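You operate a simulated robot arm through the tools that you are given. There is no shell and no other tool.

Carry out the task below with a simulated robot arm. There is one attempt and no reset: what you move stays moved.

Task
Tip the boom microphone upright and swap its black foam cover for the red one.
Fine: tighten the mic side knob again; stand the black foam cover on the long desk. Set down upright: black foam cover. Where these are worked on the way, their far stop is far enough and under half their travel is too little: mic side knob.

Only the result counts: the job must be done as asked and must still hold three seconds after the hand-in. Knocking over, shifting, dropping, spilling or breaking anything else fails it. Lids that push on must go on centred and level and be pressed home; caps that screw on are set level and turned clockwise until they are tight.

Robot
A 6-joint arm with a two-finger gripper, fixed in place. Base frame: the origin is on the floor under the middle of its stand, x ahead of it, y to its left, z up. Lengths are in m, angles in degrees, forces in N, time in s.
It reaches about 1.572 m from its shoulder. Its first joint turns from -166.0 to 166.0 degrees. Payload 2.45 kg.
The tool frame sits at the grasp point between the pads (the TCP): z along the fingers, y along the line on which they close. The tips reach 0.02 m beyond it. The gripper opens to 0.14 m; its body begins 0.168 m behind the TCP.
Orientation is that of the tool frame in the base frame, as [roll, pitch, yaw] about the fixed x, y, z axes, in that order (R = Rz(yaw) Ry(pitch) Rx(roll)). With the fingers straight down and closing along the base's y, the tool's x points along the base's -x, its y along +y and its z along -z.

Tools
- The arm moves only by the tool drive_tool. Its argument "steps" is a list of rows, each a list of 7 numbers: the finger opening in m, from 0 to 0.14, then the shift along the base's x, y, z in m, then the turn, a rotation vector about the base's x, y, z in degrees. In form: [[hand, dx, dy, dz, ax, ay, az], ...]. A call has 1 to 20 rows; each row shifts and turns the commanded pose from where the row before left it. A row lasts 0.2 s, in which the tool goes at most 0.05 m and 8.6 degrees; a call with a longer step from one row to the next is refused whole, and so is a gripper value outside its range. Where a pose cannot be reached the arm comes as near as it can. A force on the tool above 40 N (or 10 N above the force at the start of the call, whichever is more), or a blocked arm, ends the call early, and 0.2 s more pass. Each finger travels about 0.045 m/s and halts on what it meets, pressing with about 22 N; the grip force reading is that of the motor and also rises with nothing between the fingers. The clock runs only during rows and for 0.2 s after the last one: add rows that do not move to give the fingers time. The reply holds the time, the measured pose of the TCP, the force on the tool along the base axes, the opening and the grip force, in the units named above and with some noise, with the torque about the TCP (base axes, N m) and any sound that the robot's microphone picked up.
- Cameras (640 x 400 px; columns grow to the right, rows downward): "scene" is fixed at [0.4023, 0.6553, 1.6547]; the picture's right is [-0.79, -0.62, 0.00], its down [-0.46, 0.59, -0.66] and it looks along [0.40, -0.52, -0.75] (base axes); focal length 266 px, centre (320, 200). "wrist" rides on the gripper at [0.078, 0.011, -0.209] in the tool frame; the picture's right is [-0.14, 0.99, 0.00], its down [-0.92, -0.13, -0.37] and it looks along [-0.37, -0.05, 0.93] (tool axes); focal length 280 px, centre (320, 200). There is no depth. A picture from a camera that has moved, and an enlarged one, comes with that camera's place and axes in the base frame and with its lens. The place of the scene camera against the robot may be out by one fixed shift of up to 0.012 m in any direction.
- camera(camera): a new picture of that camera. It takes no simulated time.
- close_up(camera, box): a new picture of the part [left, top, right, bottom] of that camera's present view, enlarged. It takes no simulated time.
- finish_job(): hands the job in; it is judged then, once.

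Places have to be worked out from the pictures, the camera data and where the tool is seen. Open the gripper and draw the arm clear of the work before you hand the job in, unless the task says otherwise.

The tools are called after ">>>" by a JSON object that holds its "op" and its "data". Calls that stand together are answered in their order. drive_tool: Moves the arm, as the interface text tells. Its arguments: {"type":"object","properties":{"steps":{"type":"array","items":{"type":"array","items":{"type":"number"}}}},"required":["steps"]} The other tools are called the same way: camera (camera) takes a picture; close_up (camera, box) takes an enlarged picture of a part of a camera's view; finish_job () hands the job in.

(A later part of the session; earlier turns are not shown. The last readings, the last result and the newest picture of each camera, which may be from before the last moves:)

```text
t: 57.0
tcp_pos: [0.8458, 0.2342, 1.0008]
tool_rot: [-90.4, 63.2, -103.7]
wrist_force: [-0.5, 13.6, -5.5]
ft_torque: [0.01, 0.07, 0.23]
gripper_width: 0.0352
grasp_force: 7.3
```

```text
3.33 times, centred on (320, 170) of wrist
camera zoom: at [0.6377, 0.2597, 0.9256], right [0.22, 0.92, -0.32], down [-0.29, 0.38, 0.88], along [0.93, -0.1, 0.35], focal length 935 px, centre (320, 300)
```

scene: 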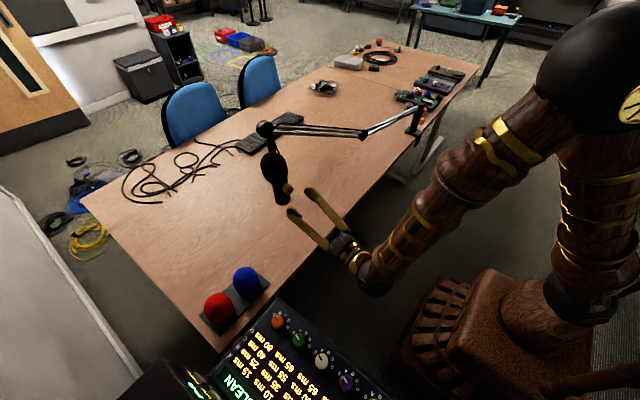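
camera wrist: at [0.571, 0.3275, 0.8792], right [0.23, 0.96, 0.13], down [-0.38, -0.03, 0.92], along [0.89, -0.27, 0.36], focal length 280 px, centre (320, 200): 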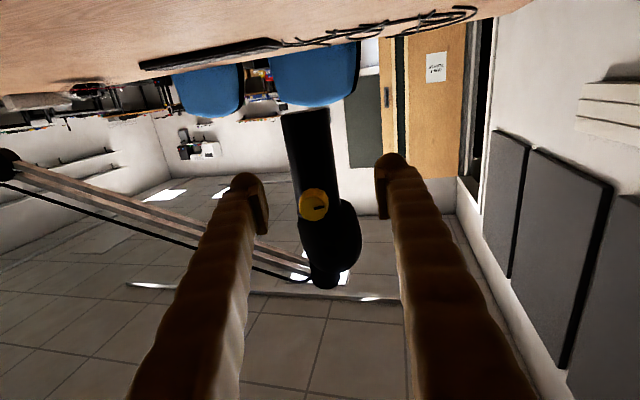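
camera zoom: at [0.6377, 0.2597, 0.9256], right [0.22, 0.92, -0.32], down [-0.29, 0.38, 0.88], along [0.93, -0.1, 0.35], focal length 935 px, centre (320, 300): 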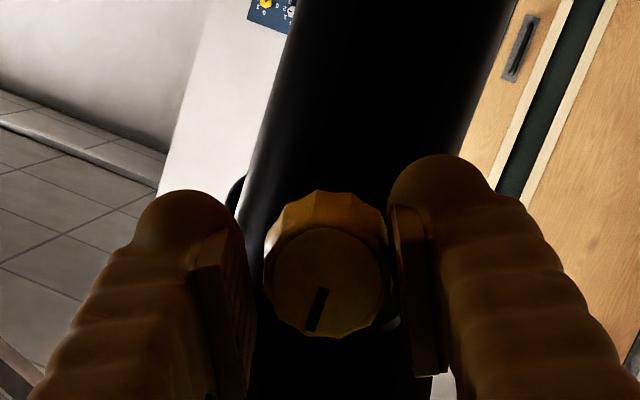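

>>> {"op": "drive_tool", "data": {"steps": [[0.025, 0.0003, 0.001, -0.0005, 0, 0, 0], [0.025, 0.0002, 0.0008, -0.0004, 0, 0, 0], [0.025, 0, 0, 0, 0, 0, 0], [0.025, 0, 0, 0, 0, 0, 0]]}}

```text
t: 58.0
tcp_pos: [0.8471, 0.2361, 0.9998]
tool_rot: [-90.4, 63.3, -103.8]
wrist_force: [-0.1, -2.5, -2.4]
ft_torque: [-0.02, 0.06, -0.04]
gripper_width: 0.0311
grasp_force: 37.2
```

Well seated with no side load. Turning clockwise in small steps, reading torque.

>>> {"op": "drive_tool", "data": {"steps": [[0.025, 0, 0, 0, 5.83, -1.41, 0], [0.025, 0, 0, 0, 5.83, -1.41, 0]]}}

>>> {"op": "close_up", "data": {"camera": "wrist", "box": [240, 110, 400, 230]}}

```text
t: 58.6
tcp_pos: [0.8483, 0.236, 0.9995]
tool_rot: [-90.3, 75.4, -103.7]
wrist_force: [-7.7, -10.7, 10.7]
ft_torque: [-0.42, 0.1, -0.16]
gripper_width: 0.0307
grasp_force: 45.0
```

```text
3.33 times, centred on (320, 170) of wrist
camera zoom: at [0.6433, 0.2775, 0.9213], right [0.23, 0.97, -0.12], down [-0.33, 0.19, 0.92], along [0.91, -0.17, 0.36], focal length 935 px, centre (320, 300)
```

zoom: 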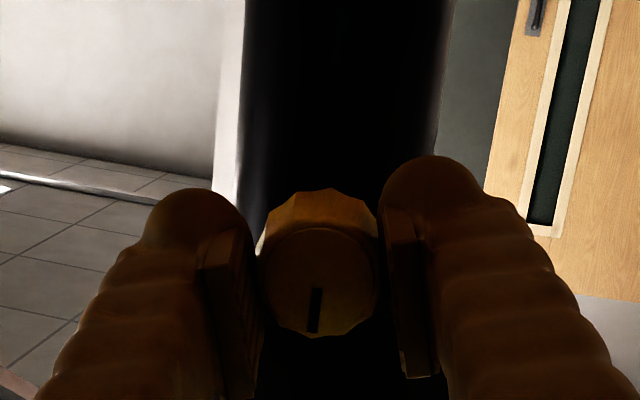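

Torque now opposes the turn (0.43 N·m) and the knob is starting to slip in the pads — it's at the tight stop. One more small push to confirm.

>>> {"op": "drive_tool", "data": {"steps": [[0.025, 0, 0, 0, 5.83, -1.41, 0], [0.025, 0, 0, 0, 4.86, -1.18, 0]]}}

>>> {"op": "close_up", "data": {"camera": "wrist", "box": [240, 110, 400, 230]}}

>>> {"op": "close_up", "data": {"camera": "scene", "box": [245, 140, 325, 200]}}

```text
t: 59.2
tcp_pos: [0.8487, 0.2375, 1.0001]
tool_rot: [-91.4, 86.4, -104.9]
wrist_force: [-3.3, -15.8, 9.7]
ft_torque: [-0.63, 0.21, -0.12]
gripper_width: 0.0309
grasp_force: 45.1
```

```text
3.33 times, centred on (320, 170) of wrist
camera zoom: at [0.6469, 0.2921, 0.9205], right [0.23, 0.97, 0.07], down [-0.37, 0.02, 0.93], along [0.9, -0.24, 0.37], focal length 935 px, centre (320, 300)
```

zoom: 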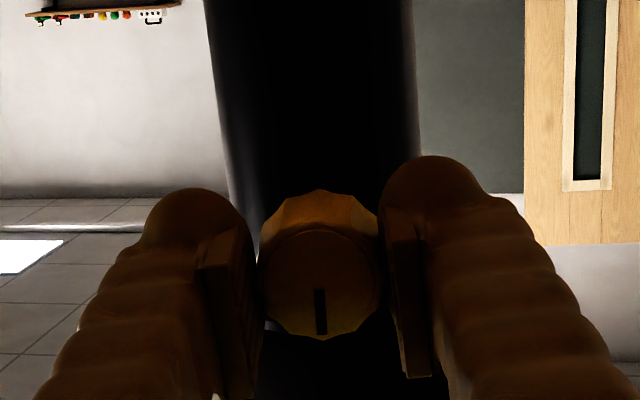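

```text
6.67 times, centred on (285, 170) of scene
camera zoom: at [0.4023, 0.6553, 1.6547], right [-0.79, -0.62, 0.0], down [-0.46, 0.59, -0.66], along [0.4, -0.52, -0.75], focal length 1770 px, centre (553, 400)
```

zoom: 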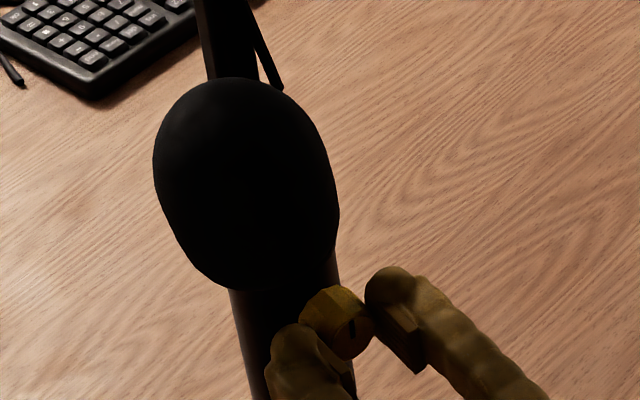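

The mark is back at ~86° with -0.65 N·m opposing: the knob is tight again. Opening, backing off along the axis.

>>> {"op": "drive_tool", "data": {"steps": [[0.06, 0, 0, 0, 0, 0, 0], [0.06, 0, 0, 0, 0, 0, 0], [0.06, -0.0194, 0.0047, 0, 0, 0, 0], [0.06, -0.0292, 0.007, 0, 0, 0, 0], [0.06, -0.0292, 0.007, 0, 0, 0, 0], [0.06, -0.0146, 0.0035, 0.01, 0, 0, 0], [0.1, 0, 0, 0.01, 0, 0, 0]]}}

>>> {"op": "camera", "data": {"camera": "wrist"}}

>>> {"op": "close_up", "data": {"camera": "scene", "box": [235, 110, 335, 210]}}

```text
t: 60.8
tcp_pos: [0.7546, 0.2579, 1.0223]
tool_rot: [-91.7, 86.4, -105.2]
wrist_force: [-0.7, 0.2, -0.2]
ft_torque: [0.0, -0.03, -0.03]
gripper_width: 0.0948
grasp_force: 0.1
```

```text
taken
camera wrist: at [0.5542, 0.3135, 0.9429], right [0.23, 0.97, 0.07], down [-0.37, 0.02, 0.93], along [0.9, -0.24, 0.37], focal length 280 px, centre (320, 200)
```

wrist: 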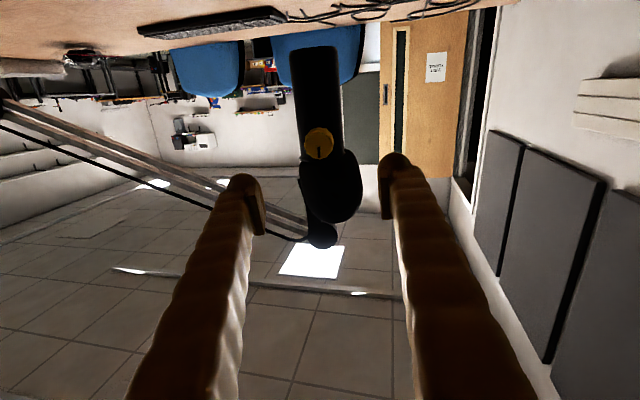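

```text
4.00 times, centred on (285, 160) of scene
camera zoom: at [0.4023, 0.6553, 1.6547], right [-0.79, -0.62, 0.0], down [-0.46, 0.59, -0.66], along [0.4, -0.52, -0.75], focal length 1062 px, centre (460, 360)
```

zoom: 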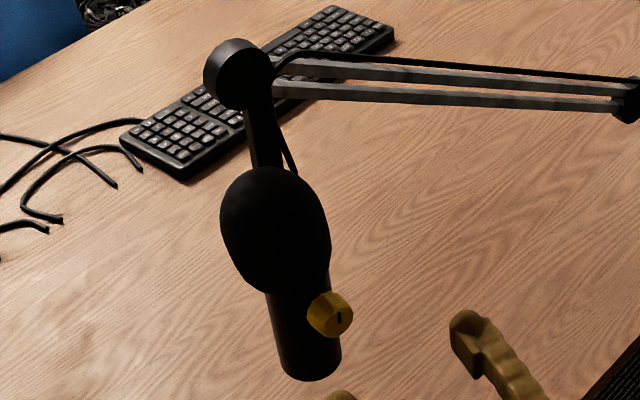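

>>> {"op": "close_up", "data": {"camera": "wrist", "box": [260, 40, 400, 240]}}

```text
2.00 times, centred on (330, 140) of wrist
camera zoom: at [0.5542, 0.3135, 0.9429], right [0.23, 0.97, 0.07], down [-0.37, 0.02, 0.93], along [0.9, -0.24, 0.37], focal length 561 px, centre (300, 320)
```

zoom: 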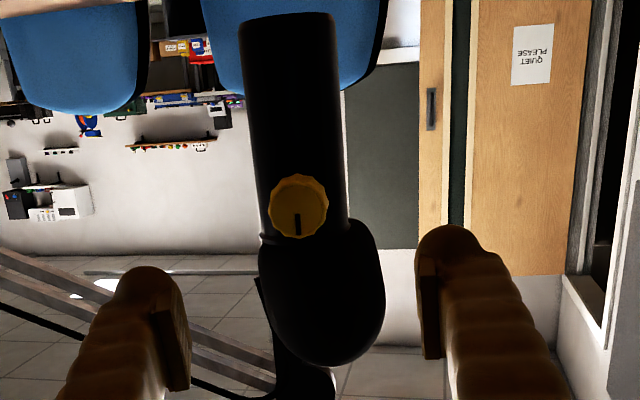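

The mic remains upright. Now raising and turning the tool to point straight down for the foam cover.

>>> {"op": "drive_tool", "data": {"steps": [[0.14, -0.005, 0, 0.035, 1.92, 7.95, 0], [0.14, -0.005, 0, 0.035, 1.92, 7.95, 0], [0.14, -0.005, 0, 0.035, 1.92, 7.95, 0], [0.14, 0, 0, 0.035, 1.92, 7.95, 0], [0.14, 0, 0, 0.035, 1.92, 7.95, 0], [0.14, 0, 0, 0.035, 1.92, 7.95, 0], [0.14, 0, 0, 0.035, 1.92, 7.95, 0], [0.14, 0, 0, 0.035, 1.92, 7.95, 0], [0.14, 0, 0, 0.035, 1.92, 7.95, 0], [0.14, 0, 0, 0.035, 1.92, 7.95, 0], [0.14, 0, 0, 0.03, 1.92, 7.95, 0], [0.14, 0, 0, 0, 0, 0, 0]]}}

>>> {"op": "camera", "data": {"camera": "wrist"}}

>>> {"op": "camera", "data": {"camera": "scene"}}

```text
t: 63.4
tcp_pos: [0.7408, 0.2587, 1.3985]
tool_rot: [179.7, 0.0, 170.1]
wrist_force: [-0.1, 0.5, -0.2]
ft_torque: [0.02, 0.01, -0.01]
gripper_width: 0.1398
grasp_force: 0.0
```

```text
taken
camera wrist: at [0.6662, 0.2829, 1.6078], right [0.31, 0.95, 0.0], down [0.89, -0.28, 0.37], along [0.35, -0.11, -0.93], focal length 280 px, centre (320, 200)
```

wrist: 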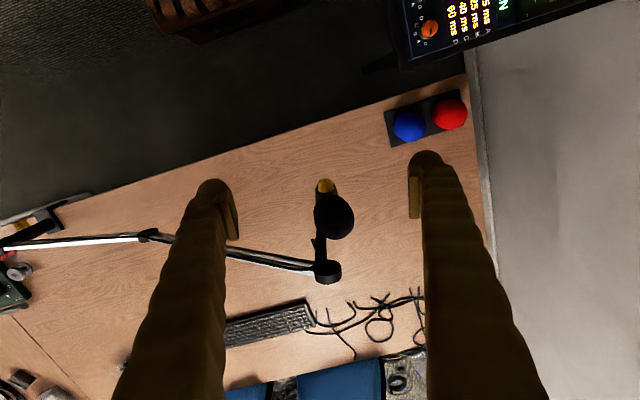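

```text
taken
```

scene: 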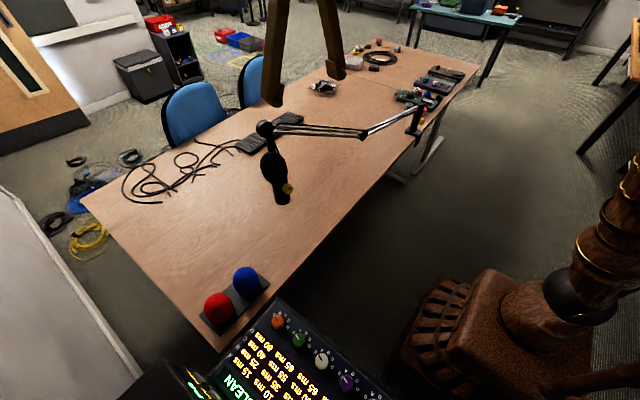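

The tool is vertical. I'll move over the mic at z ≈ 1.30 to view the foam cover from above.

>>> {"op": "drive_tool", "data": {"steps": [[0.14, 0.033, -0.005, -0.02, 0, 0, 0], [0.14, 0.033, -0.005, -0.02, 0, 0, 0], [0.14, 0.033, -0.005, -0.02, 0, 0, 0], [0.14, 0.033, -0.005, -0.02, 0, 0, 0], [0.14, 0.032, -0.005, -0.02, 0, 0, 0], [0.14, 0, 0, 0, 0, 0, 0], [0.14, 0, 0, 0, 0, 0, 0]]}}

>>> {"op": "camera", "data": {"camera": "wrist"}}

>>> {"op": "close_up", "data": {"camera": "wrist", "box": [240, 100, 400, 250]}}

>>> {"op": "close_up", "data": {"camera": "scene", "box": [225, 70, 345, 210]}}

```text
t: 65.0
tcp_pos: [0.9036, 0.2327, 1.2974]
tool_rot: [179.8, 0.0, 170.1]
wrist_force: [0.7, -0.2, 1.4]
ft_torque: [0.0, 0.0, 0.0]
gripper_width: 0.14
grasp_force: 0.1
```

```text
taken
camera wrist: at [0.831, 0.2574, 1.5069], right [0.31, 0.95, 0.0], down [0.89, -0.28, 0.37], along [0.35, -0.11, -0.93], focal length 280 px, centre (320, 200)
```

wrist: 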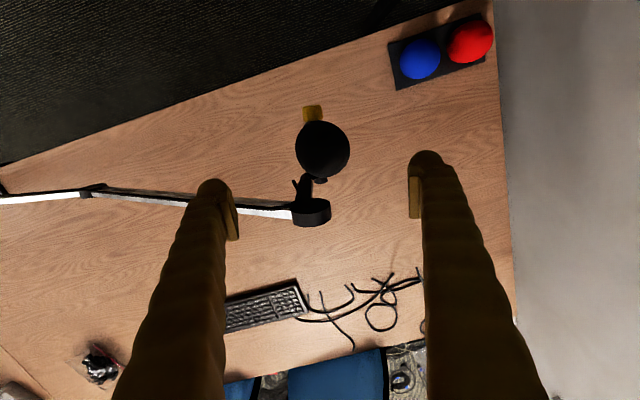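

```text
2.67 times, centred on (320, 175) of wrist
camera zoom: at [0.831, 0.2574, 1.5069], right [0.31, 0.95, 0.0], down [0.89, -0.28, 0.37], along [0.35, -0.11, -0.93], focal length 748 px, centre (320, 267)
```

zoom: 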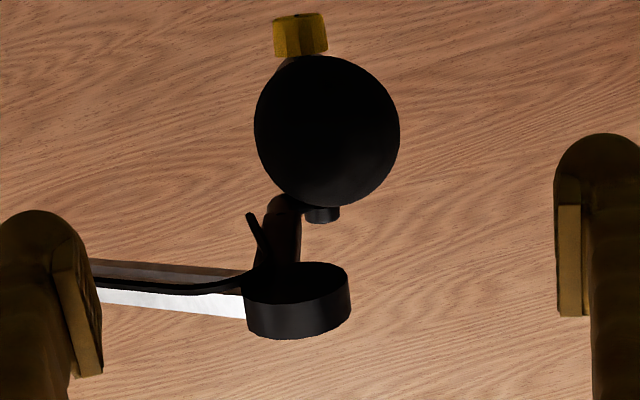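

```text
2.86 times, centred on (285, 140) of scene
camera zoom: at [0.4023, 0.6553, 1.6547], right [-0.79, -0.62, 0.0], down [-0.46, 0.59, -0.66], along [0.4, -0.52, -0.75], focal length 759 px, centre (420, 371)
```

zoom: 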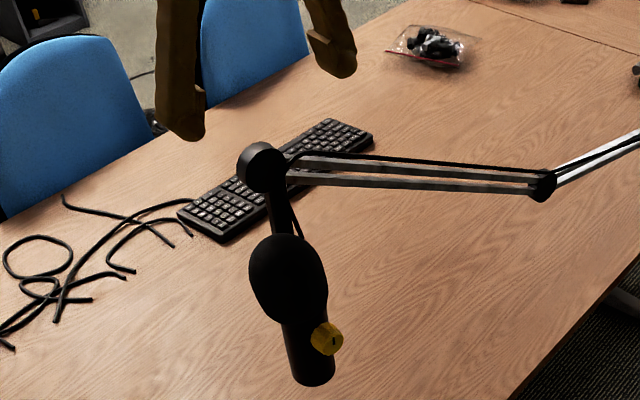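

From above, the foam is round, ~83 mm wide, centred near (0.911, 0.236). I'll rotate the closing line 12° to clear the boom arm, centre over it, and descend partway.

>>> {"op": "drive_tool", "data": {"steps": [[0.12, 0.0037, 0.0017, -0.01, 0, 0, -6], [0.12, 0.0037, 0.0016, -0.02, 0, 0, -6], [0.12, 0, 0, -0.03, 0, 0, 0], [0.12, 0, 0, -0.03, 0, 0, 0], [0.12, 0, 0, 0, 0, 0, 0], [0.12, 0, 0, 0, 0, 0, 0]]}}

>>> {"op": "camera", "data": {"camera": "wrist"}}

>>> {"op": "close_up", "data": {"camera": "scene", "box": [225, 70, 345, 210]}}

```text
t: 66.4
tcp_pos: [0.9108, 0.2379, 1.2059]
tool_rot: [179.8, 0.0, 158.1]
wrist_force: [0.0, -0.4, 0.0]
ft_torque: [-0.02, -0.02, -0.03]
gripper_width: 0.1199
grasp_force: 0.1
```

```text
taken
camera wrist: at [0.8429, 0.2769, 1.4161], right [0.5, 0.87, 0.0], down [0.81, -0.46, 0.37], along [0.32, -0.18, -0.93], focal length 280 px, centre (320, 200)
```

wrist: 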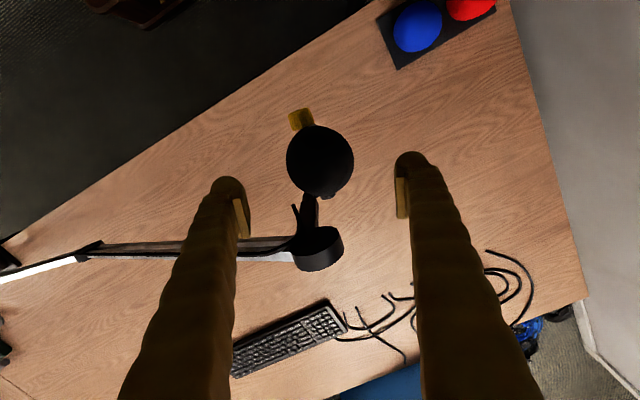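

```text
2.86 times, centred on (285, 140) of scene
camera zoom: at [0.4023, 0.6553, 1.6547], right [-0.79, -0.62, 0.0], down [-0.46, 0.59, -0.66], along [0.4, -0.52, -0.75], focal length 759 px, centre (420, 371)
```

zoom: 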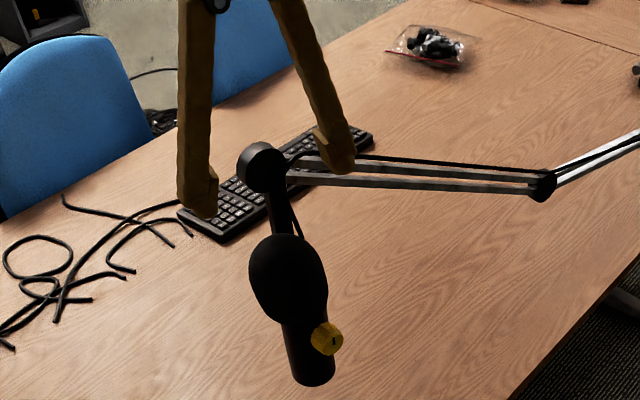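

Centred within 2 mm. Descending straddling the foam to z ≈ 1.075.

>>> {"op": "drive_tool", "data": {"steps": [[0.12, 0.001, 0, -0.03, 0, 0, 0], [0.12, 0, 0, -0.03, 0, 0, 0], [0.12, 0, 0, -0.03, 0, 0, 0], [0.12, 0, 0, -0.025, 0, 0, 0], [0.12, 0, 0, -0.015, 0, 0, 0], [0.12, 0, 0, 0, 0, 0, 0]]}}

>>> {"op": "camera", "data": {"camera": "wrist"}}

>>> {"op": "close_up", "data": {"camera": "scene", "box": [225, 70, 345, 210]}}

```text
t: 67.8
tcp_pos: [0.9132, 0.2387, 1.0798]
tool_rot: [179.7, 0.0, 158.1]
wrist_force: [0.2, -0.3, 0.0]
ft_torque: [0.02, -0.04, 0.04]
gripper_width: 0.12
grasp_force: 0.1
```

```text
taken
camera wrist: at [0.8453, 0.2777, 1.2881], right [0.5, 0.87, 0.0], down [0.81, -0.46, 0.37], along [0.32, -0.18, -0.93], focal length 280 px, centre (320, 200)
```

wrist: 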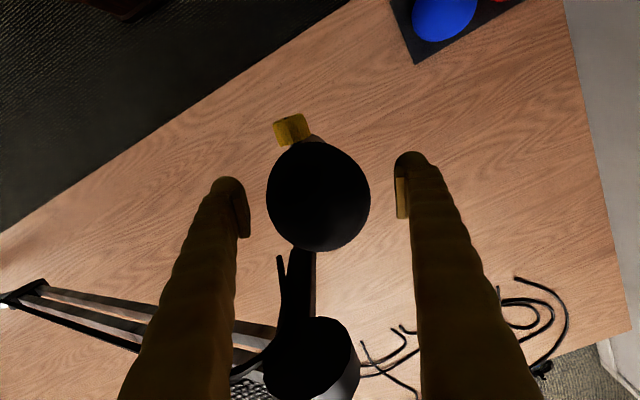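

```text
2.86 times, centred on (285, 140) of scene
camera zoom: at [0.4023, 0.6553, 1.6547], right [-0.79, -0.62, 0.0], down [-0.46, 0.59, -0.66], along [0.4, -0.52, -0.75], focal length 759 px, centre (420, 371)
```

zoom: 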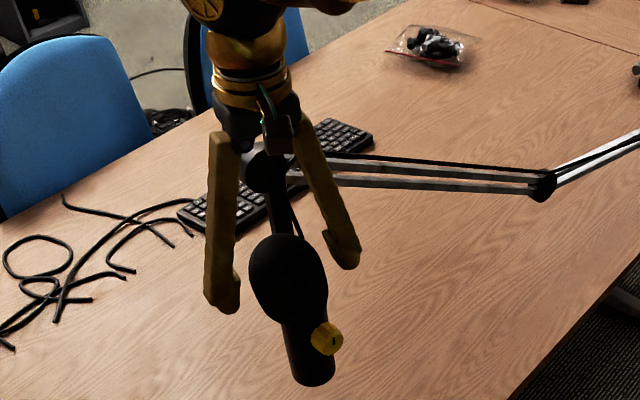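

Foam centred at the TCP. Closing on it.

>>> {"op": "drive_tool", "data": {"steps": [[0.07, 0, 0, 0, 0, 0, 0], [0.07, 0, 0, 0, 0, 0, 0], [0.07, 0, 0, 0, 0, 0, 0], [0.07, 0, 0, 0, 0, 0, 0], [0.07, 0, 0, 0, 0, 0, 0]]}}

>>> {"op": "camera", "data": {"camera": "wrist"}}

>>> {"op": "close_up", "data": {"camera": "scene", "box": [225, 110, 345, 210]}}

```text
t: 69.0
tcp_pos: [0.9124, 0.2384, 1.0793]
tool_rot: [179.7, 0.0, 158.1]
wrist_force: [-0.2, -0.8, 0.6]
ft_torque: [-0.09, -0.02, 0.01]
gripper_width: 0.0835
grasp_force: 22.0
```

```text
taken
camera wrist: at [0.8453, 0.2777, 1.2883], right [0.5, 0.87, 0.0], down [0.81, -0.46, 0.37], along [0.32, -0.18, -0.93], focal length 280 px, centre (320, 200)
```

wrist: 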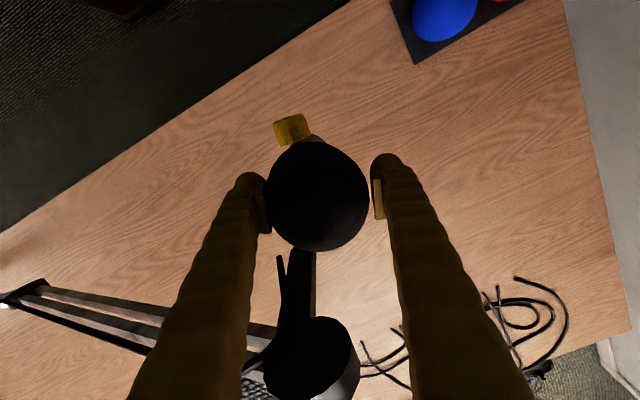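

```text
4.00 times, centred on (285, 160) of scene
camera zoom: at [0.4023, 0.6553, 1.6547], right [-0.79, -0.62, 0.0], down [-0.46, 0.59, -0.66], along [0.4, -0.52, -0.75], focal length 1062 px, centre (460, 360)
```

zoom: 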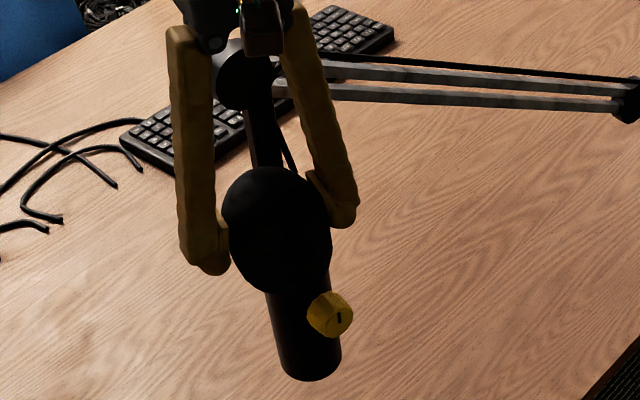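

Foam gripped at 83.5 mm, 22 N. Pulling straight up gently.

>>> {"op": "drive_tool", "data": {"steps": [[0.06, 0, 0, 0.004, 0, 0, 0], [0.06, 0, 0, 0.006, 0, 0, 0], [0.06, 0, 0, 0.008, 0, 0, 0]]}}

>>> {"op": "close_up", "data": {"camera": "scene", "box": [225, 110, 345, 210]}}

```text
t: 69.8
tcp_pos: [0.9141, 0.2386, 1.0987]
tool_rot: [179.8, -0.1, 158.1]
wrist_force: [0.2, -0.3, 0.2]
ft_torque: [0.02, -0.03, -0.01]
gripper_width: 0.0833
grasp_force: 22.2
```

```text
4.00 times, centred on (285, 160) of scene
camera zoom: at [0.4023, 0.6553, 1.6547], right [-0.79, -0.62, 0.0], down [-0.46, 0.59, -0.66], along [0.4, -0.52, -0.75], focal length 1062 px, centre (460, 360)
```

zoom: 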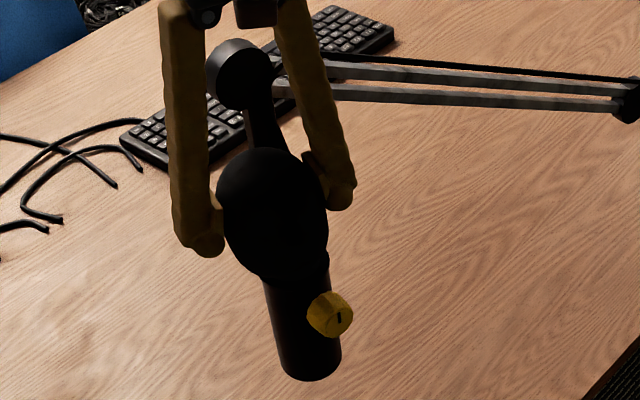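

The cover is coming up with almost no force. Continuing straight up.

>>> {"op": "drive_tool", "data": {"steps": [[0.06, 0, 0, 0.015, 0, 0, 0], [0.06, 0, 0, 0.02, 0, 0, 0], [0.06, 0, 0, 0.025, 0, 0, 0], [0.06, 0, 0, 0.025, 0, 0, 0], [0.06, 0, 0, 0.025, 0, 0, 0], [0.06, 0, 0, 0.02, 0, 0, 0], [0.06, 0, 0, 0, 0, 0, 0]]}}

>>> {"op": "close_up", "data": {"camera": "scene", "box": [225, 80, 345, 210]}}

>>> {"op": "camera", "data": {"camera": "wrist"}}

```text
t: 71.4
tcp_pos: [0.9124, 0.2379, 1.2284]
tool_rot: [179.8, -0.2, 158.1]
wrist_force: [0.3, 0.3, 0.1]
ft_torque: [0.02, -0.03, 0.03]
gripper_width: 0.0826
grasp_force: 21.9
```

```text
3.08 times, centred on (285, 145) of scene
camera zoom: at [0.4023, 0.6553, 1.6547], right [-0.79, -0.62, 0.0], down [-0.46, 0.59, -0.66], along [0.4, -0.52, -0.75], focal length 817 px, centre (428, 369)
```

zoom: 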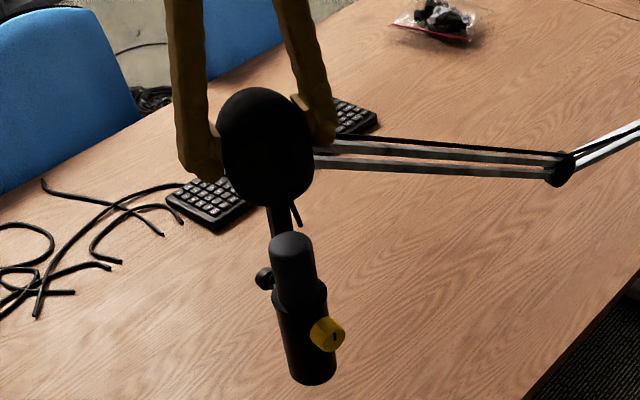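

```text
taken
camera wrist: at [0.8457, 0.2778, 1.4369], right [0.5, 0.87, 0.0], down [0.81, -0.46, 0.37], along [0.32, -0.18, -0.93], focal length 280 px, centre (320, 200)
```

wrist: 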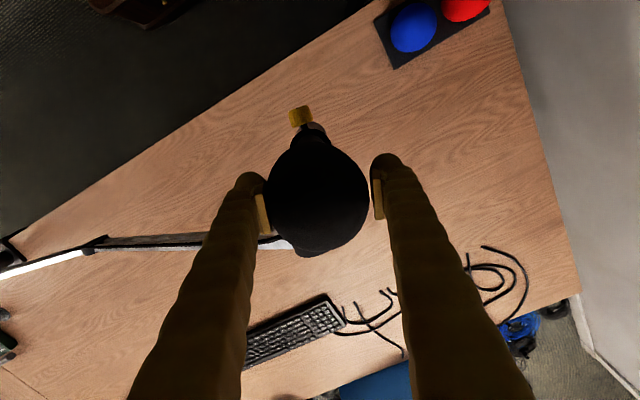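

The cover is off and the bare capsule is visible and straight on the body. Raising clear of the boom head, then moving back toward the robot side before carrying the cover over the free desk area.

>>> {"op": "drive_tool", "data": {"steps": [[0.06, -0.005, 0.002, 0.02, 0, 0, 0], [0.06, -0.01, 0.005, 0.03, 0, 0, 0], [0.06, -0.01, 0.01, 0.03, 0, 0, 0], [0.06, 0, 0.03, 0, 0, 0, 0], [0.06, 0.01, 0.03, 0, 0, 0, 0], [0.06, 0.02, 0.03, 0, 0, 0, 0], [0.06, 0.02, 0.02, 0, 0, 0, 0], [0.06, 0.02, 0.02, 0, 0, 0, 0], [0.06, 0.02, 0.01, 0, 0, 0, 0], [0.06, 0, 0, 0, 0, 0, 0]]}}

>>> {"op": "camera", "data": {"camera": "scene"}}

>>> {"op": "close_up", "data": {"camera": "scene", "box": [180, 40, 330, 220]}}

>>> {"op": "camera", "data": {"camera": "wrist"}}

```text
t: 73.6
tcp_pos: [0.9757, 0.3967, 1.3066]
tool_rot: [179.8, -0.1, 158.1]
wrist_force: [-0.6, -0.1, -0.8]
ft_torque: [0.01, 0.03, 0.02]
gripper_width: 0.0826
grasp_force: 22.4
```

```text
taken
```

scene: 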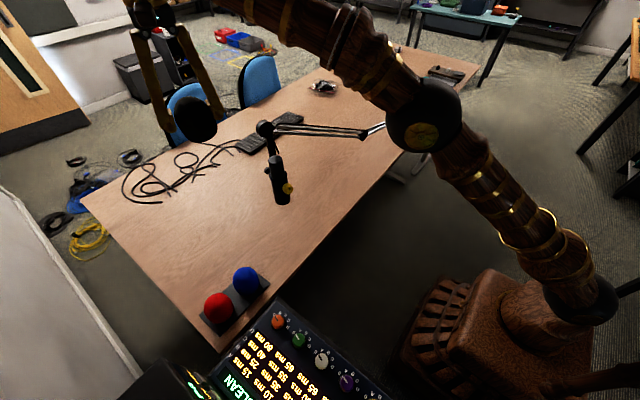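

```text
2.22 times, centred on (255, 130) of scene
camera zoom: at [0.4023, 0.6553, 1.6547], right [-0.79, -0.62, 0.0], down [-0.46, 0.59, -0.66], along [0.4, -0.52, -0.75], focal length 590 px, centre (464, 356)
```

zoom: 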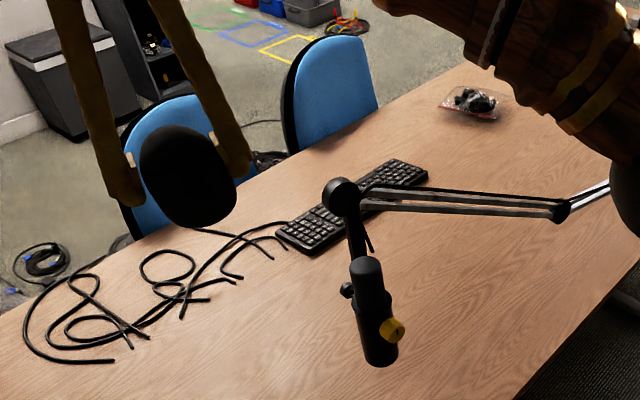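

```text
taken
camera wrist: at [0.9093, 0.4353, 1.5157], right [0.5, 0.87, 0.0], down [0.81, -0.46, 0.37], along [0.32, -0.18, -0.93], focal length 280 px, centre (320, 200)
```

wrist: 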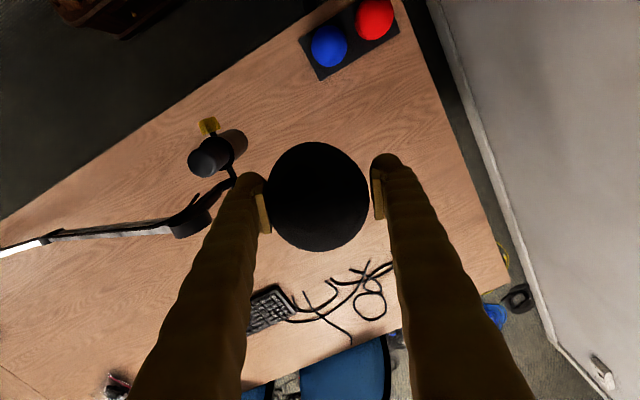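

Clear spot on the desk around (1.0, 0.42) between the mic and the tray. Moving there and lowering to z ≈ 0.84.

>>> {"op": "drive_tool", "data": {"steps": [[0.06, 0.012, 0.012, -0.03, 0, 0, 0], [0.06, 0.012, 0.012, -0.04, 0, 0, 0], [0.06, 0, 0, -0.045, 0, 0, 0], [0.06, 0, 0, -0.045, 0, 0, 0], [0.06, 0, 0, -0.045, 0, 0, 0], [0.06, 0, 0, -0.045, 0, 0, 0], [0.06, 0, 0, -0.045, 0, 0, 0], [0.06, 0, 0, -0.045, 0, 0, 0], [0.06, 0, 0, -0.045, 0, 0, 0], [0.06, 0, 0, -0.04, 0, 0, 0], [0.06, 0, 0, -0.03, 0, 0, 0], [0.06, 0, 0, -0.015, 0, 0, 0], [0.06, 0, 0, 0, 0, 0, 0]]}}

>>> {"op": "camera", "data": {"camera": "scene"}}

>>> {"op": "camera", "data": {"camera": "wrist"}}

```text
t: 76.4
tcp_pos: [1.0015, 0.4161, 0.837]
tool_rot: [179.8, 0.0, 158.1]
wrist_force: [-0.4, -0.4, 0.5]
ft_torque: [0.0, 0.0, -0.03]
gripper_width: 0.0827
grasp_force: 21.9
```

```text
taken
```

scene: 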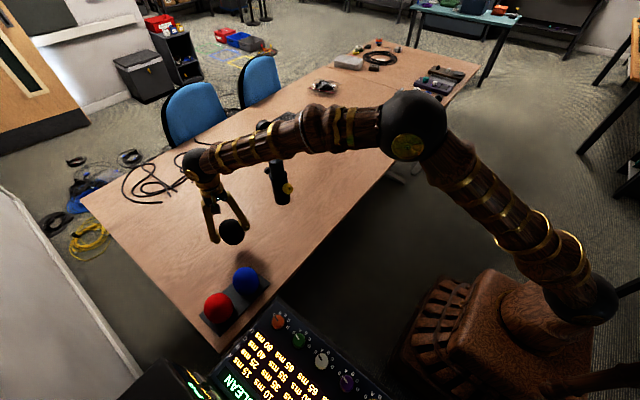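

```text
taken
camera wrist: at [0.9339, 0.4555, 1.0464], right [0.5, 0.87, 0.0], down [0.81, -0.46, 0.37], along [0.32, -0.18, -0.93], focal length 280 px, centre (320, 200)
```

wrist: 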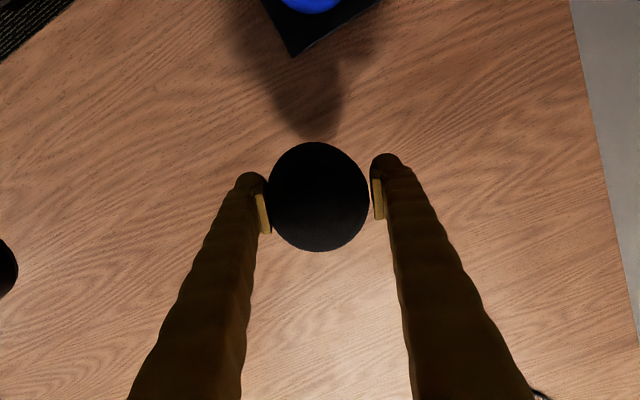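

>>> {"op": "close_up", "data": {"camera": "scene", "box": [170, 90, 330, 260]}}

>>> {"op": "close_up", "data": {"camera": "scene", "box": [195, 170, 275, 260]}}

```text
2.35 times, centred on (250, 175) of scene
camera zoom: at [0.4023, 0.6553, 1.6547], right [-0.79, -0.62, 0.0], down [-0.46, 0.59, -0.66], along [0.4, -0.52, -0.75], focal length 625 px, centre (485, 259)
```

zoom: 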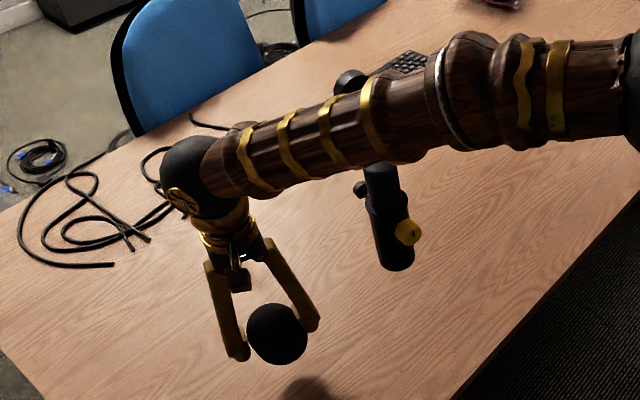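

```text
4.44 times, centred on (235, 215) of scene
camera zoom: at [0.4023, 0.6553, 1.6547], right [-0.79, -0.62, 0.0], down [-0.46, 0.59, -0.66], along [0.4, -0.52, -0.75], focal length 1180 px, centre (698, 133)
```

zoom: 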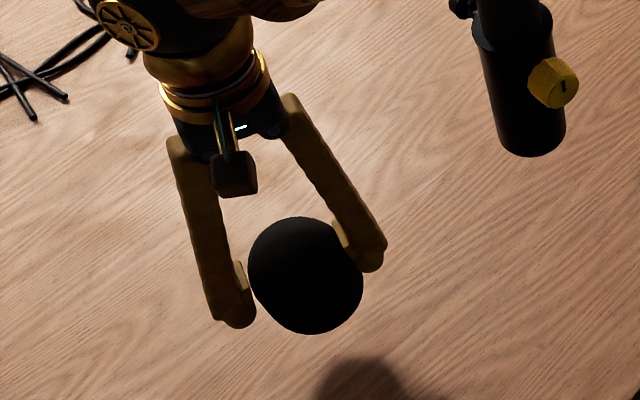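

Nothing disturbed; lowering 3 cm, then in small steps to feel the desk.

>>> {"op": "drive_tool", "data": {"steps": [[0.06, 0, 0, -0.01, 0, 0, 0], [0.06, 0, 0, -0.01, 0, 0, 0], [0.06, 0, 0, -0.01, 0, 0, 0], [0.06, 0, 0, 0, 0, 0, 0]]}}

>>> {"op": "close_up", "data": {"camera": "scene", "box": [195, 180, 285, 270]}}

```text
t: 77.4
tcp_pos: [1.0006, 0.4185, 0.8099]
tool_rot: [179.9, -0.1, 158.0]
wrist_force: [0.2, 0.4, -0.3]
ft_torque: [-0.03, 0.0, -0.01]
gripper_width: 0.0826
grasp_force: 21.7
```

```text
4.44 times, centred on (240, 225) of scene
camera zoom: at [0.4023, 0.6553, 1.6547], right [-0.79, -0.62, 0.0], down [-0.46, 0.59, -0.66], along [0.4, -0.52, -0.75], focal length 1180 px, centre (676, 89)
```

zoom: 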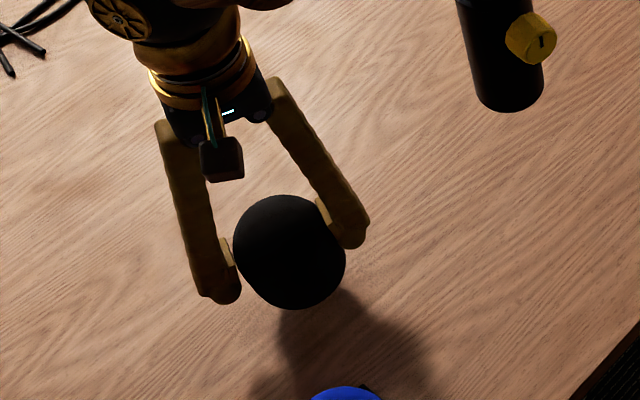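

>>> {"op": "drive_tool", "data": {"steps": [[0.06, 0, 0, -0.004, 0, 0, 0], [0.06, 0, 0, -0.004, 0, 0, 0], [0.06, 0, 0, -0.003, 0, 0, 0]]}}

>>> {"op": "close_up", "data": {"camera": "scene", "box": [195, 180, 285, 270]}}

```text
t: 78.2
tcp_pos: [1.0027, 0.4185, 0.7973]
tool_rot: [179.8, -0.1, 158.0]
wrist_force: [-0.3, 0.5, 0.3]
ft_torque: [-0.02, 0.02, 0.03]
gripper_width: 0.0824
grasp_force: 21.6
```

```text
4.44 times, centred on (240, 225) of scene
camera zoom: at [0.4023, 0.6553, 1.6547], right [-0.79, -0.62, 0.0], down [-0.46, 0.59, -0.66], along [0.4, -0.52, -0.75], focal length 1180 px, centre (676, 89)
```

zoom: 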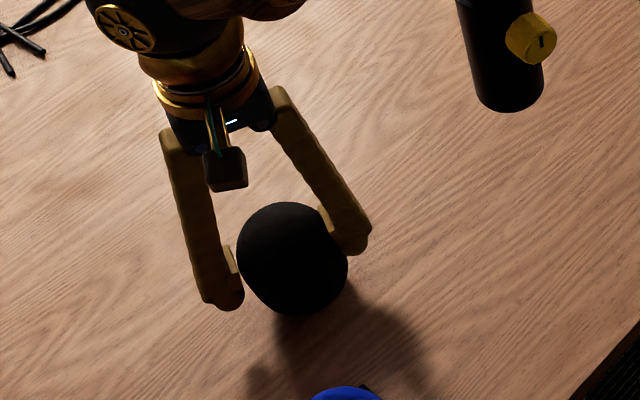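

No contact yet. Continuing in 3 mm steps.

>>> {"op": "drive_tool", "data": {"steps": [[0.06, 0, 0, -0.003, 0, 0, 0], [0.06, 0, 0, -0.002, 0, 0, 0]]}}

>>> {"op": "drive_tool", "data": {"steps": [[0.06, 0, 0, -0.002, 0, 0, 0], [0.06, 0, 0, -0.002, 0, 0, 0]]}}

```text
t: 78.8
tcp_pos: [1.0015, 0.4176, 0.7919]
tool_rot: [179.8, 0.0, 158.1]
wrist_force: [0.2, -0.5, -1.1]
ft_torque: [0.09, 0.02, 0.01]
gripper_width: 0.0823
grasp_force: 22.3
```

```text
t: 79.4
tcp_pos: [1.002, 0.4188, 0.788]
tool_rot: [179.8, 0.0, 158.1]
wrist_force: [-1.2, 0.5, 3.8]
ft_torque: [0.04, -0.01, 0.01]
gripper_width: 0.0824
grasp_force: 22.0
```

Contact is starting (3.8 N up). One more small step to confirm it's seated.

>>> {"op": "drive_tool", "data": {"steps": [[0.06, 0, 0, -0.0015, 0, 0, 0], [0.06, 0, 0, 0, 0, 0, 0]]}}

>>> {"op": "close_up", "data": {"camera": "scene", "box": [195, 180, 285, 270]}}

>>> {"op": "camera", "data": {"camera": "wrist"}}

```text
t: 80.0
tcp_pos: [1.0023, 0.4179, 0.7871]
tool_rot: [179.7, 0.0, 158.2]
wrist_force: [-2.3, -1.6, 21.5]
ft_torque: [0.46, -0.2, 0.03]
gripper_width: 0.0825
grasp_force: 21.8
```

```text
4.44 times, centred on (240, 225) of scene
camera zoom: at [0.4023, 0.6553, 1.6547], right [-0.79, -0.62, 0.0], down [-0.46, 0.59, -0.66], along [0.4, -0.52, -0.75], focal length 1180 px, centre (676, 89)
```

zoom: 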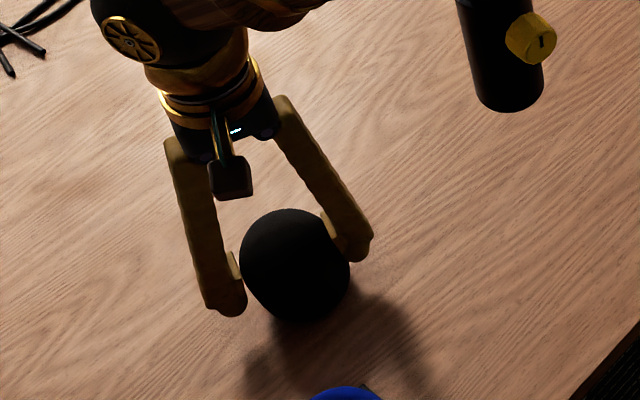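

```text
taken
camera wrist: at [0.9348, 0.4577, 0.9961], right [0.5, 0.87, 0.0], down [0.81, -0.46, 0.37], along [0.32, -0.18, -0.93], focal length 280 px, centre (320, 200)
```

wrist: 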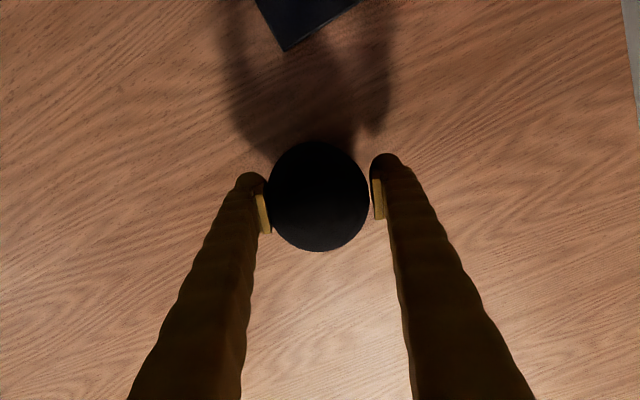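

Seated on the desk (21 N). Easing up 1 mm, then opening and rising straight up.

>>> {"op": "drive_tool", "data": {"steps": [[0.06, 0, 0, 0.001, 0, 0, 0], [0.09, 0, 0, 0, 0, 0, 0], [0.12, 0, 0, 0, 0, 0, 0], [0.12, 0, 0, 0, 0, 0, 0], [0.12, 0, 0, 0, 0, 0, 0]]}}

>>> {"op": "camera", "data": {"camera": "wrist"}}

>>> {"op": "close_up", "data": {"camera": "scene", "box": [195, 180, 285, 270]}}

```text
t: 81.2
tcp_pos: [1.0028, 0.418, 0.7885]
tool_rot: [179.8, -0.1, 158.1]
wrist_force: [-0.1, -0.2, 0.3]
ft_torque: [0.03, 0.01, -0.01]
gripper_width: 0.12
grasp_force: 0.1
```

```text
taken
camera wrist: at [0.9347, 0.4579, 0.9958], right [0.5, 0.87, 0.0], down [0.81, -0.46, 0.37], along [0.32, -0.18, -0.93], focal length 280 px, centre (320, 200)
```

wrist: 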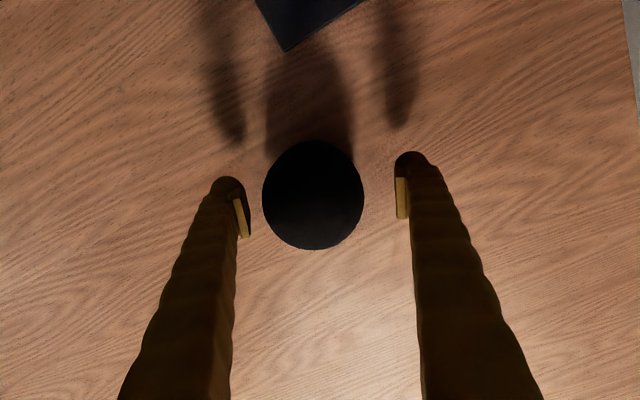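

```text
4.44 times, centred on (240, 225) of scene
camera zoom: at [0.4023, 0.6553, 1.6547], right [-0.79, -0.62, 0.0], down [-0.46, 0.59, -0.66], along [0.4, -0.52, -0.75], focal length 1180 px, centre (676, 89)
```

zoom: 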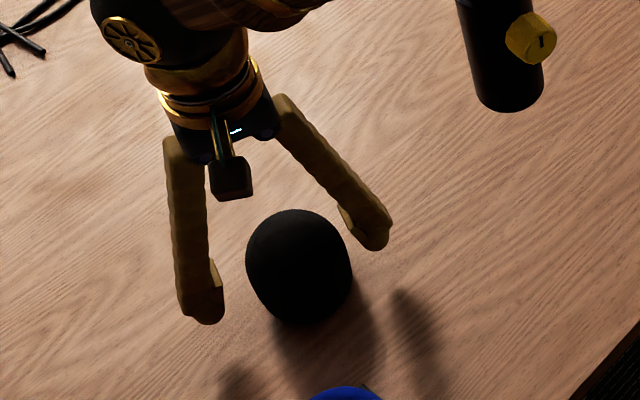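

The black cover stands upright on the desk. Rising straight up.

>>> {"op": "drive_tool", "data": {"steps": [[0.12, 0, 0, 0.02, 0, 0, 0], [0.12, 0, 0, 0.04, 0, 0, 0], [0.12, 0, 0, 0.045, 0, 0, 0], [0.12, 0, 0, 0.045, 0, 0, 0], [0.12, 0, 0, 0.045, 0, 0, 0], [0.12, 0, 0, 0.045, 0, 0, 0], [0.12, 0, 0, 0.045, 0, 0, 0], [0.12, 0, 0, 0.045, 0, 0, 0], [0.12, 0, 0, 0.045, 0, 0, 0], [0.12, 0, 0, 0.045, 0, 0, 0], [0.12, 0, 0, 0.045, 0, 0, 0], [0.12, 0, 0, 0, 0, 0, 0]]}}

>>> {"op": "camera", "data": {"camera": "scene"}}

>>> {"op": "camera", "data": {"camera": "wrist"}}

>>> {"op": "close_up", "data": {"camera": "scene", "box": [205, 100, 335, 270]}}

```text
t: 83.8
tcp_pos: [1.0019, 0.4167, 1.2521]
tool_rot: [179.7, -0.2, 158.1]
wrist_force: [0.0, -0.4, 0.0]
ft_torque: [-0.04, -0.03, 0.01]
gripper_width: 0.1203
grasp_force: 0.1
```

```text
taken
```

scene: 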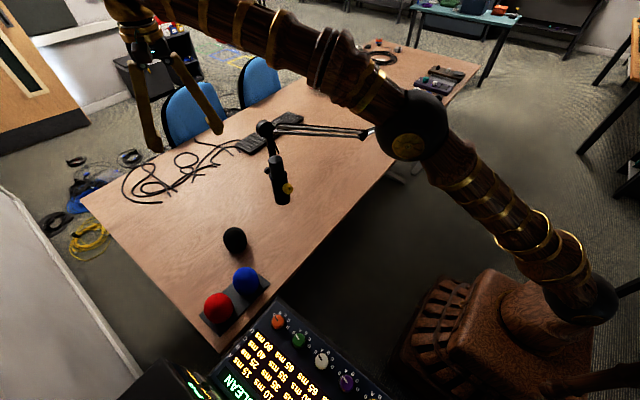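

```text
taken
camera wrist: at [0.9342, 0.4557, 1.462], right [0.5, 0.87, 0.0], down [0.81, -0.46, 0.37], along [0.32, -0.18, -0.93], focal length 280 px, centre (320, 200)
```

wrist: 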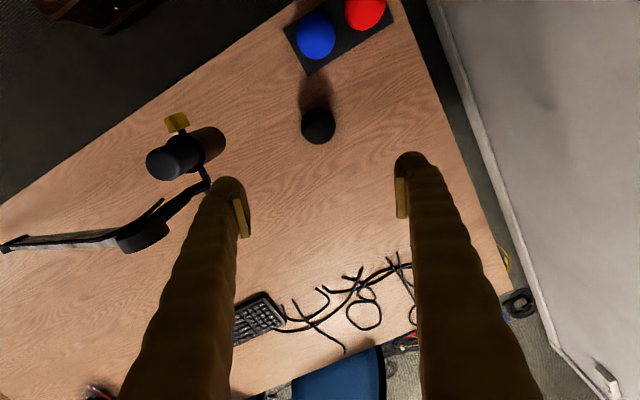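

```text
2.35 times, centred on (270, 185) of scene
camera zoom: at [0.4023, 0.6553, 1.6547], right [-0.79, -0.62, 0.0], down [-0.46, 0.59, -0.66], along [0.4, -0.52, -0.75], focal length 625 px, centre (438, 235)
```

zoom: 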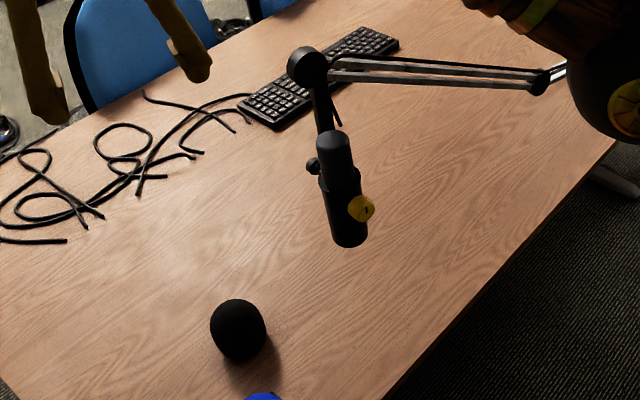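

Both black cover and mic are fine. Now I'll hover above the mic to measure the capsule's exact position before fetching the red cover.

>>> {"op": "drive_tool", "data": {"steps": [[0.12, 0, 0, 0.045, 0, 0, 0], [0.12, -0.01, -0.03, 0.025, 0, 0, 0], [0.12, -0.02, -0.035, 0, 0, 0, 0], [0.12, -0.02, -0.035, 0, 0, 0, 0], [0.12, -0.02, -0.035, 0, 0, 0, 0], [0.12, -0.02, -0.035, 0, 0, 0, 0], [0.12, 0, 0, 0, 0, 0, 0], [0.12, 0, 0, 0, 0, 0, 0]]}}

>>> {"op": "camera", "data": {"camera": "wrist"}}

>>> {"op": "close_up", "data": {"camera": "wrist", "box": [240, 90, 400, 240]}}

```text
t: 85.6
tcp_pos: [0.8985, 0.2476, 1.3159]
tool_rot: [179.8, -0.1, 158.1]
wrist_force: [0.4, -0.9, 0.1]
ft_torque: [-0.01, 0.0, 0.0]
gripper_width: 0.1199
grasp_force: 0.1
out of reach, approached as far as the arm can: row 1
```

```text
taken
camera wrist: at [0.8318, 0.2854, 1.5253], right [0.5, 0.87, 0.0], down [0.81, -0.46, 0.37], along [0.32, -0.18, -0.93], focal length 280 px, centre (320, 200)
```

wrist: 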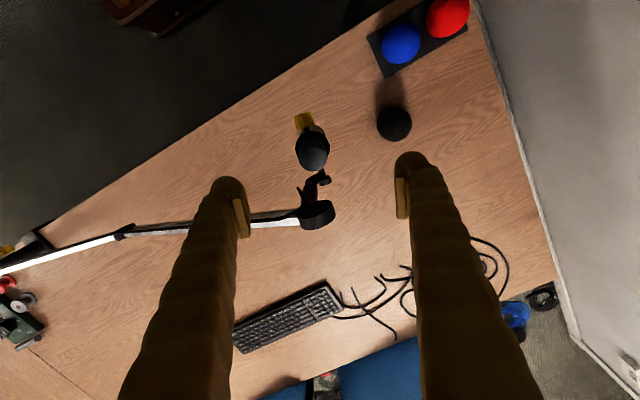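

```text
2.67 times, centred on (320, 165) of wrist
camera zoom: at [0.8318, 0.2854, 1.5253], right [0.5, 0.87, 0.0], down [0.81, -0.46, 0.37], along [0.32, -0.18, -0.93], focal length 748 px, centre (320, 293)
```

zoom: 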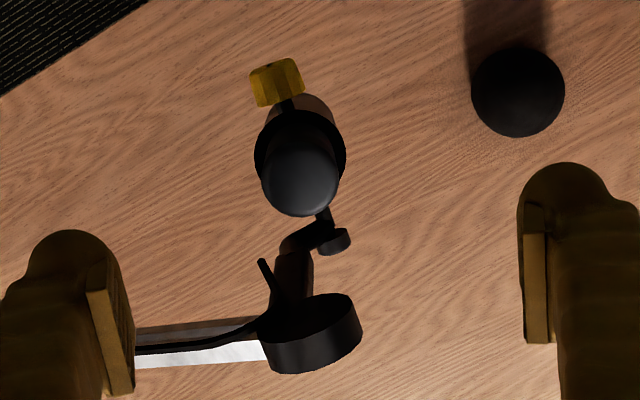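

>>> {"op": "close_up", "data": {"camera": "wrist", "box": [285, 105, 345, 180]}}

>>> {"op": "close_up", "data": {"camera": "scene", "box": [250, 145, 310, 210]}}

```text
5.33 times, centred on (315, 142) of wrist
camera zoom: at [0.8318, 0.2854, 1.5253], right [0.5, 0.87, 0.0], down [0.81, -0.46, 0.37], along [0.32, -0.18, -0.93], focal length 1495 px, centre (347, 507)
```

zoom: 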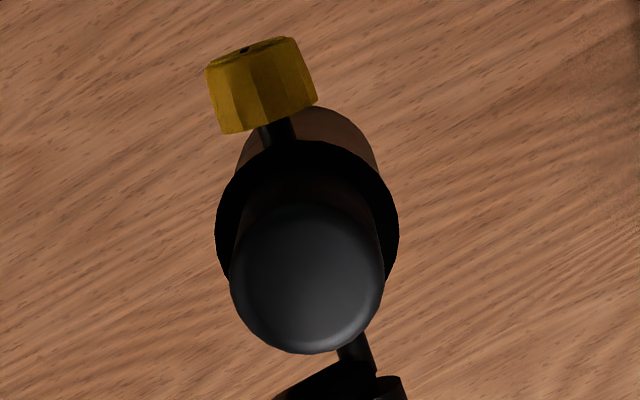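

```text
6.15 times, centred on (280, 178) of scene
camera zoom: at [0.4023, 0.6553, 1.6547], right [-0.79, -0.62, 0.0], down [-0.46, 0.59, -0.66], along [0.4, -0.52, -0.75], focal length 1634 px, centre (566, 338)
```

zoom: 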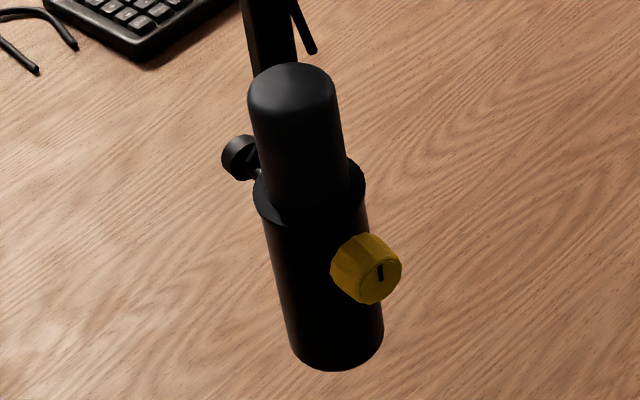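

Capsule axis measured at about (0.910, 0.228), top at z ≈ 1.10, shoulder at z ≈ 1.02. Now moving over the red cover at about (0.839, 0.614), rotating the closing line to keep the fingers clear of the blue one.

>>> {"op": "drive_tool", "data": {"steps": [[0.13, -0.006, 0.0366, 0, 0, 0, -7.6], [0.13, -0.006, 0.0366, 0, 0, 0, -7.6], [0.13, -0.006, 0.0366, -0.01, 0, 0, -7.6], [0.13, -0.006, 0.0366, -0.02, 0, 0, -7.6], [0.13, -0.006, 0.0366, -0.02, 0, 0, -7.6], [0.13, -0.006, 0.0366, -0.025, 0, 0, 0], [0.13, -0.006, 0.0366, -0.025, 0, 0, 0], [0.13, -0.006, 0.0366, -0.025, 0, 0, 0], [0.13, -0.006, 0.0366, -0.025, 0, 0, 0], [0.13, -0.006, 0.0366, -0.025, 0, 0, 0], [0.13, 0, 0, 0, 0, 0, 0], [0.13, 0, 0, 0, 0, 0, 0]]}}

>>> {"op": "camera", "data": {"camera": "wrist"}}

>>> {"op": "camera", "data": {"camera": "scene"}}

```text
t: 88.2
tcp_pos: [0.8441, 0.6109, 1.1427]
tool_rot: [179.8, 0.0, 120.1]
wrist_force: [-0.7, -0.1, 0.2]
ft_torque: [0.0, 0.02, -0.02]
gripper_width: 0.1299
grasp_force: 0.0
```

```text
taken
camera wrist: at [0.814, 0.6847, 1.351], right [0.93, 0.38, 0.0], down [0.35, -0.86, 0.37], along [0.14, -0.34, -0.93], focal length 280 px, centre (320, 200)
```

wrist: 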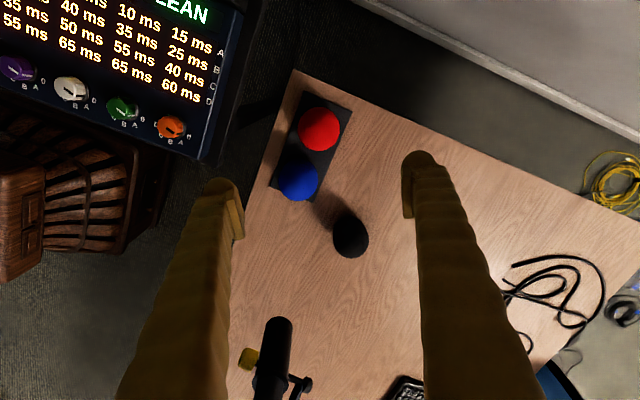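

```text
taken
```

scene: 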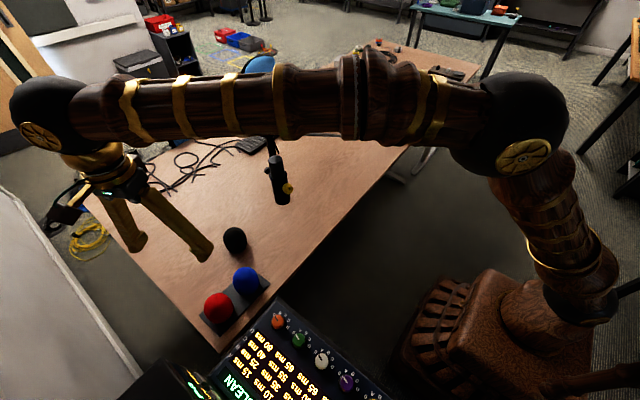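

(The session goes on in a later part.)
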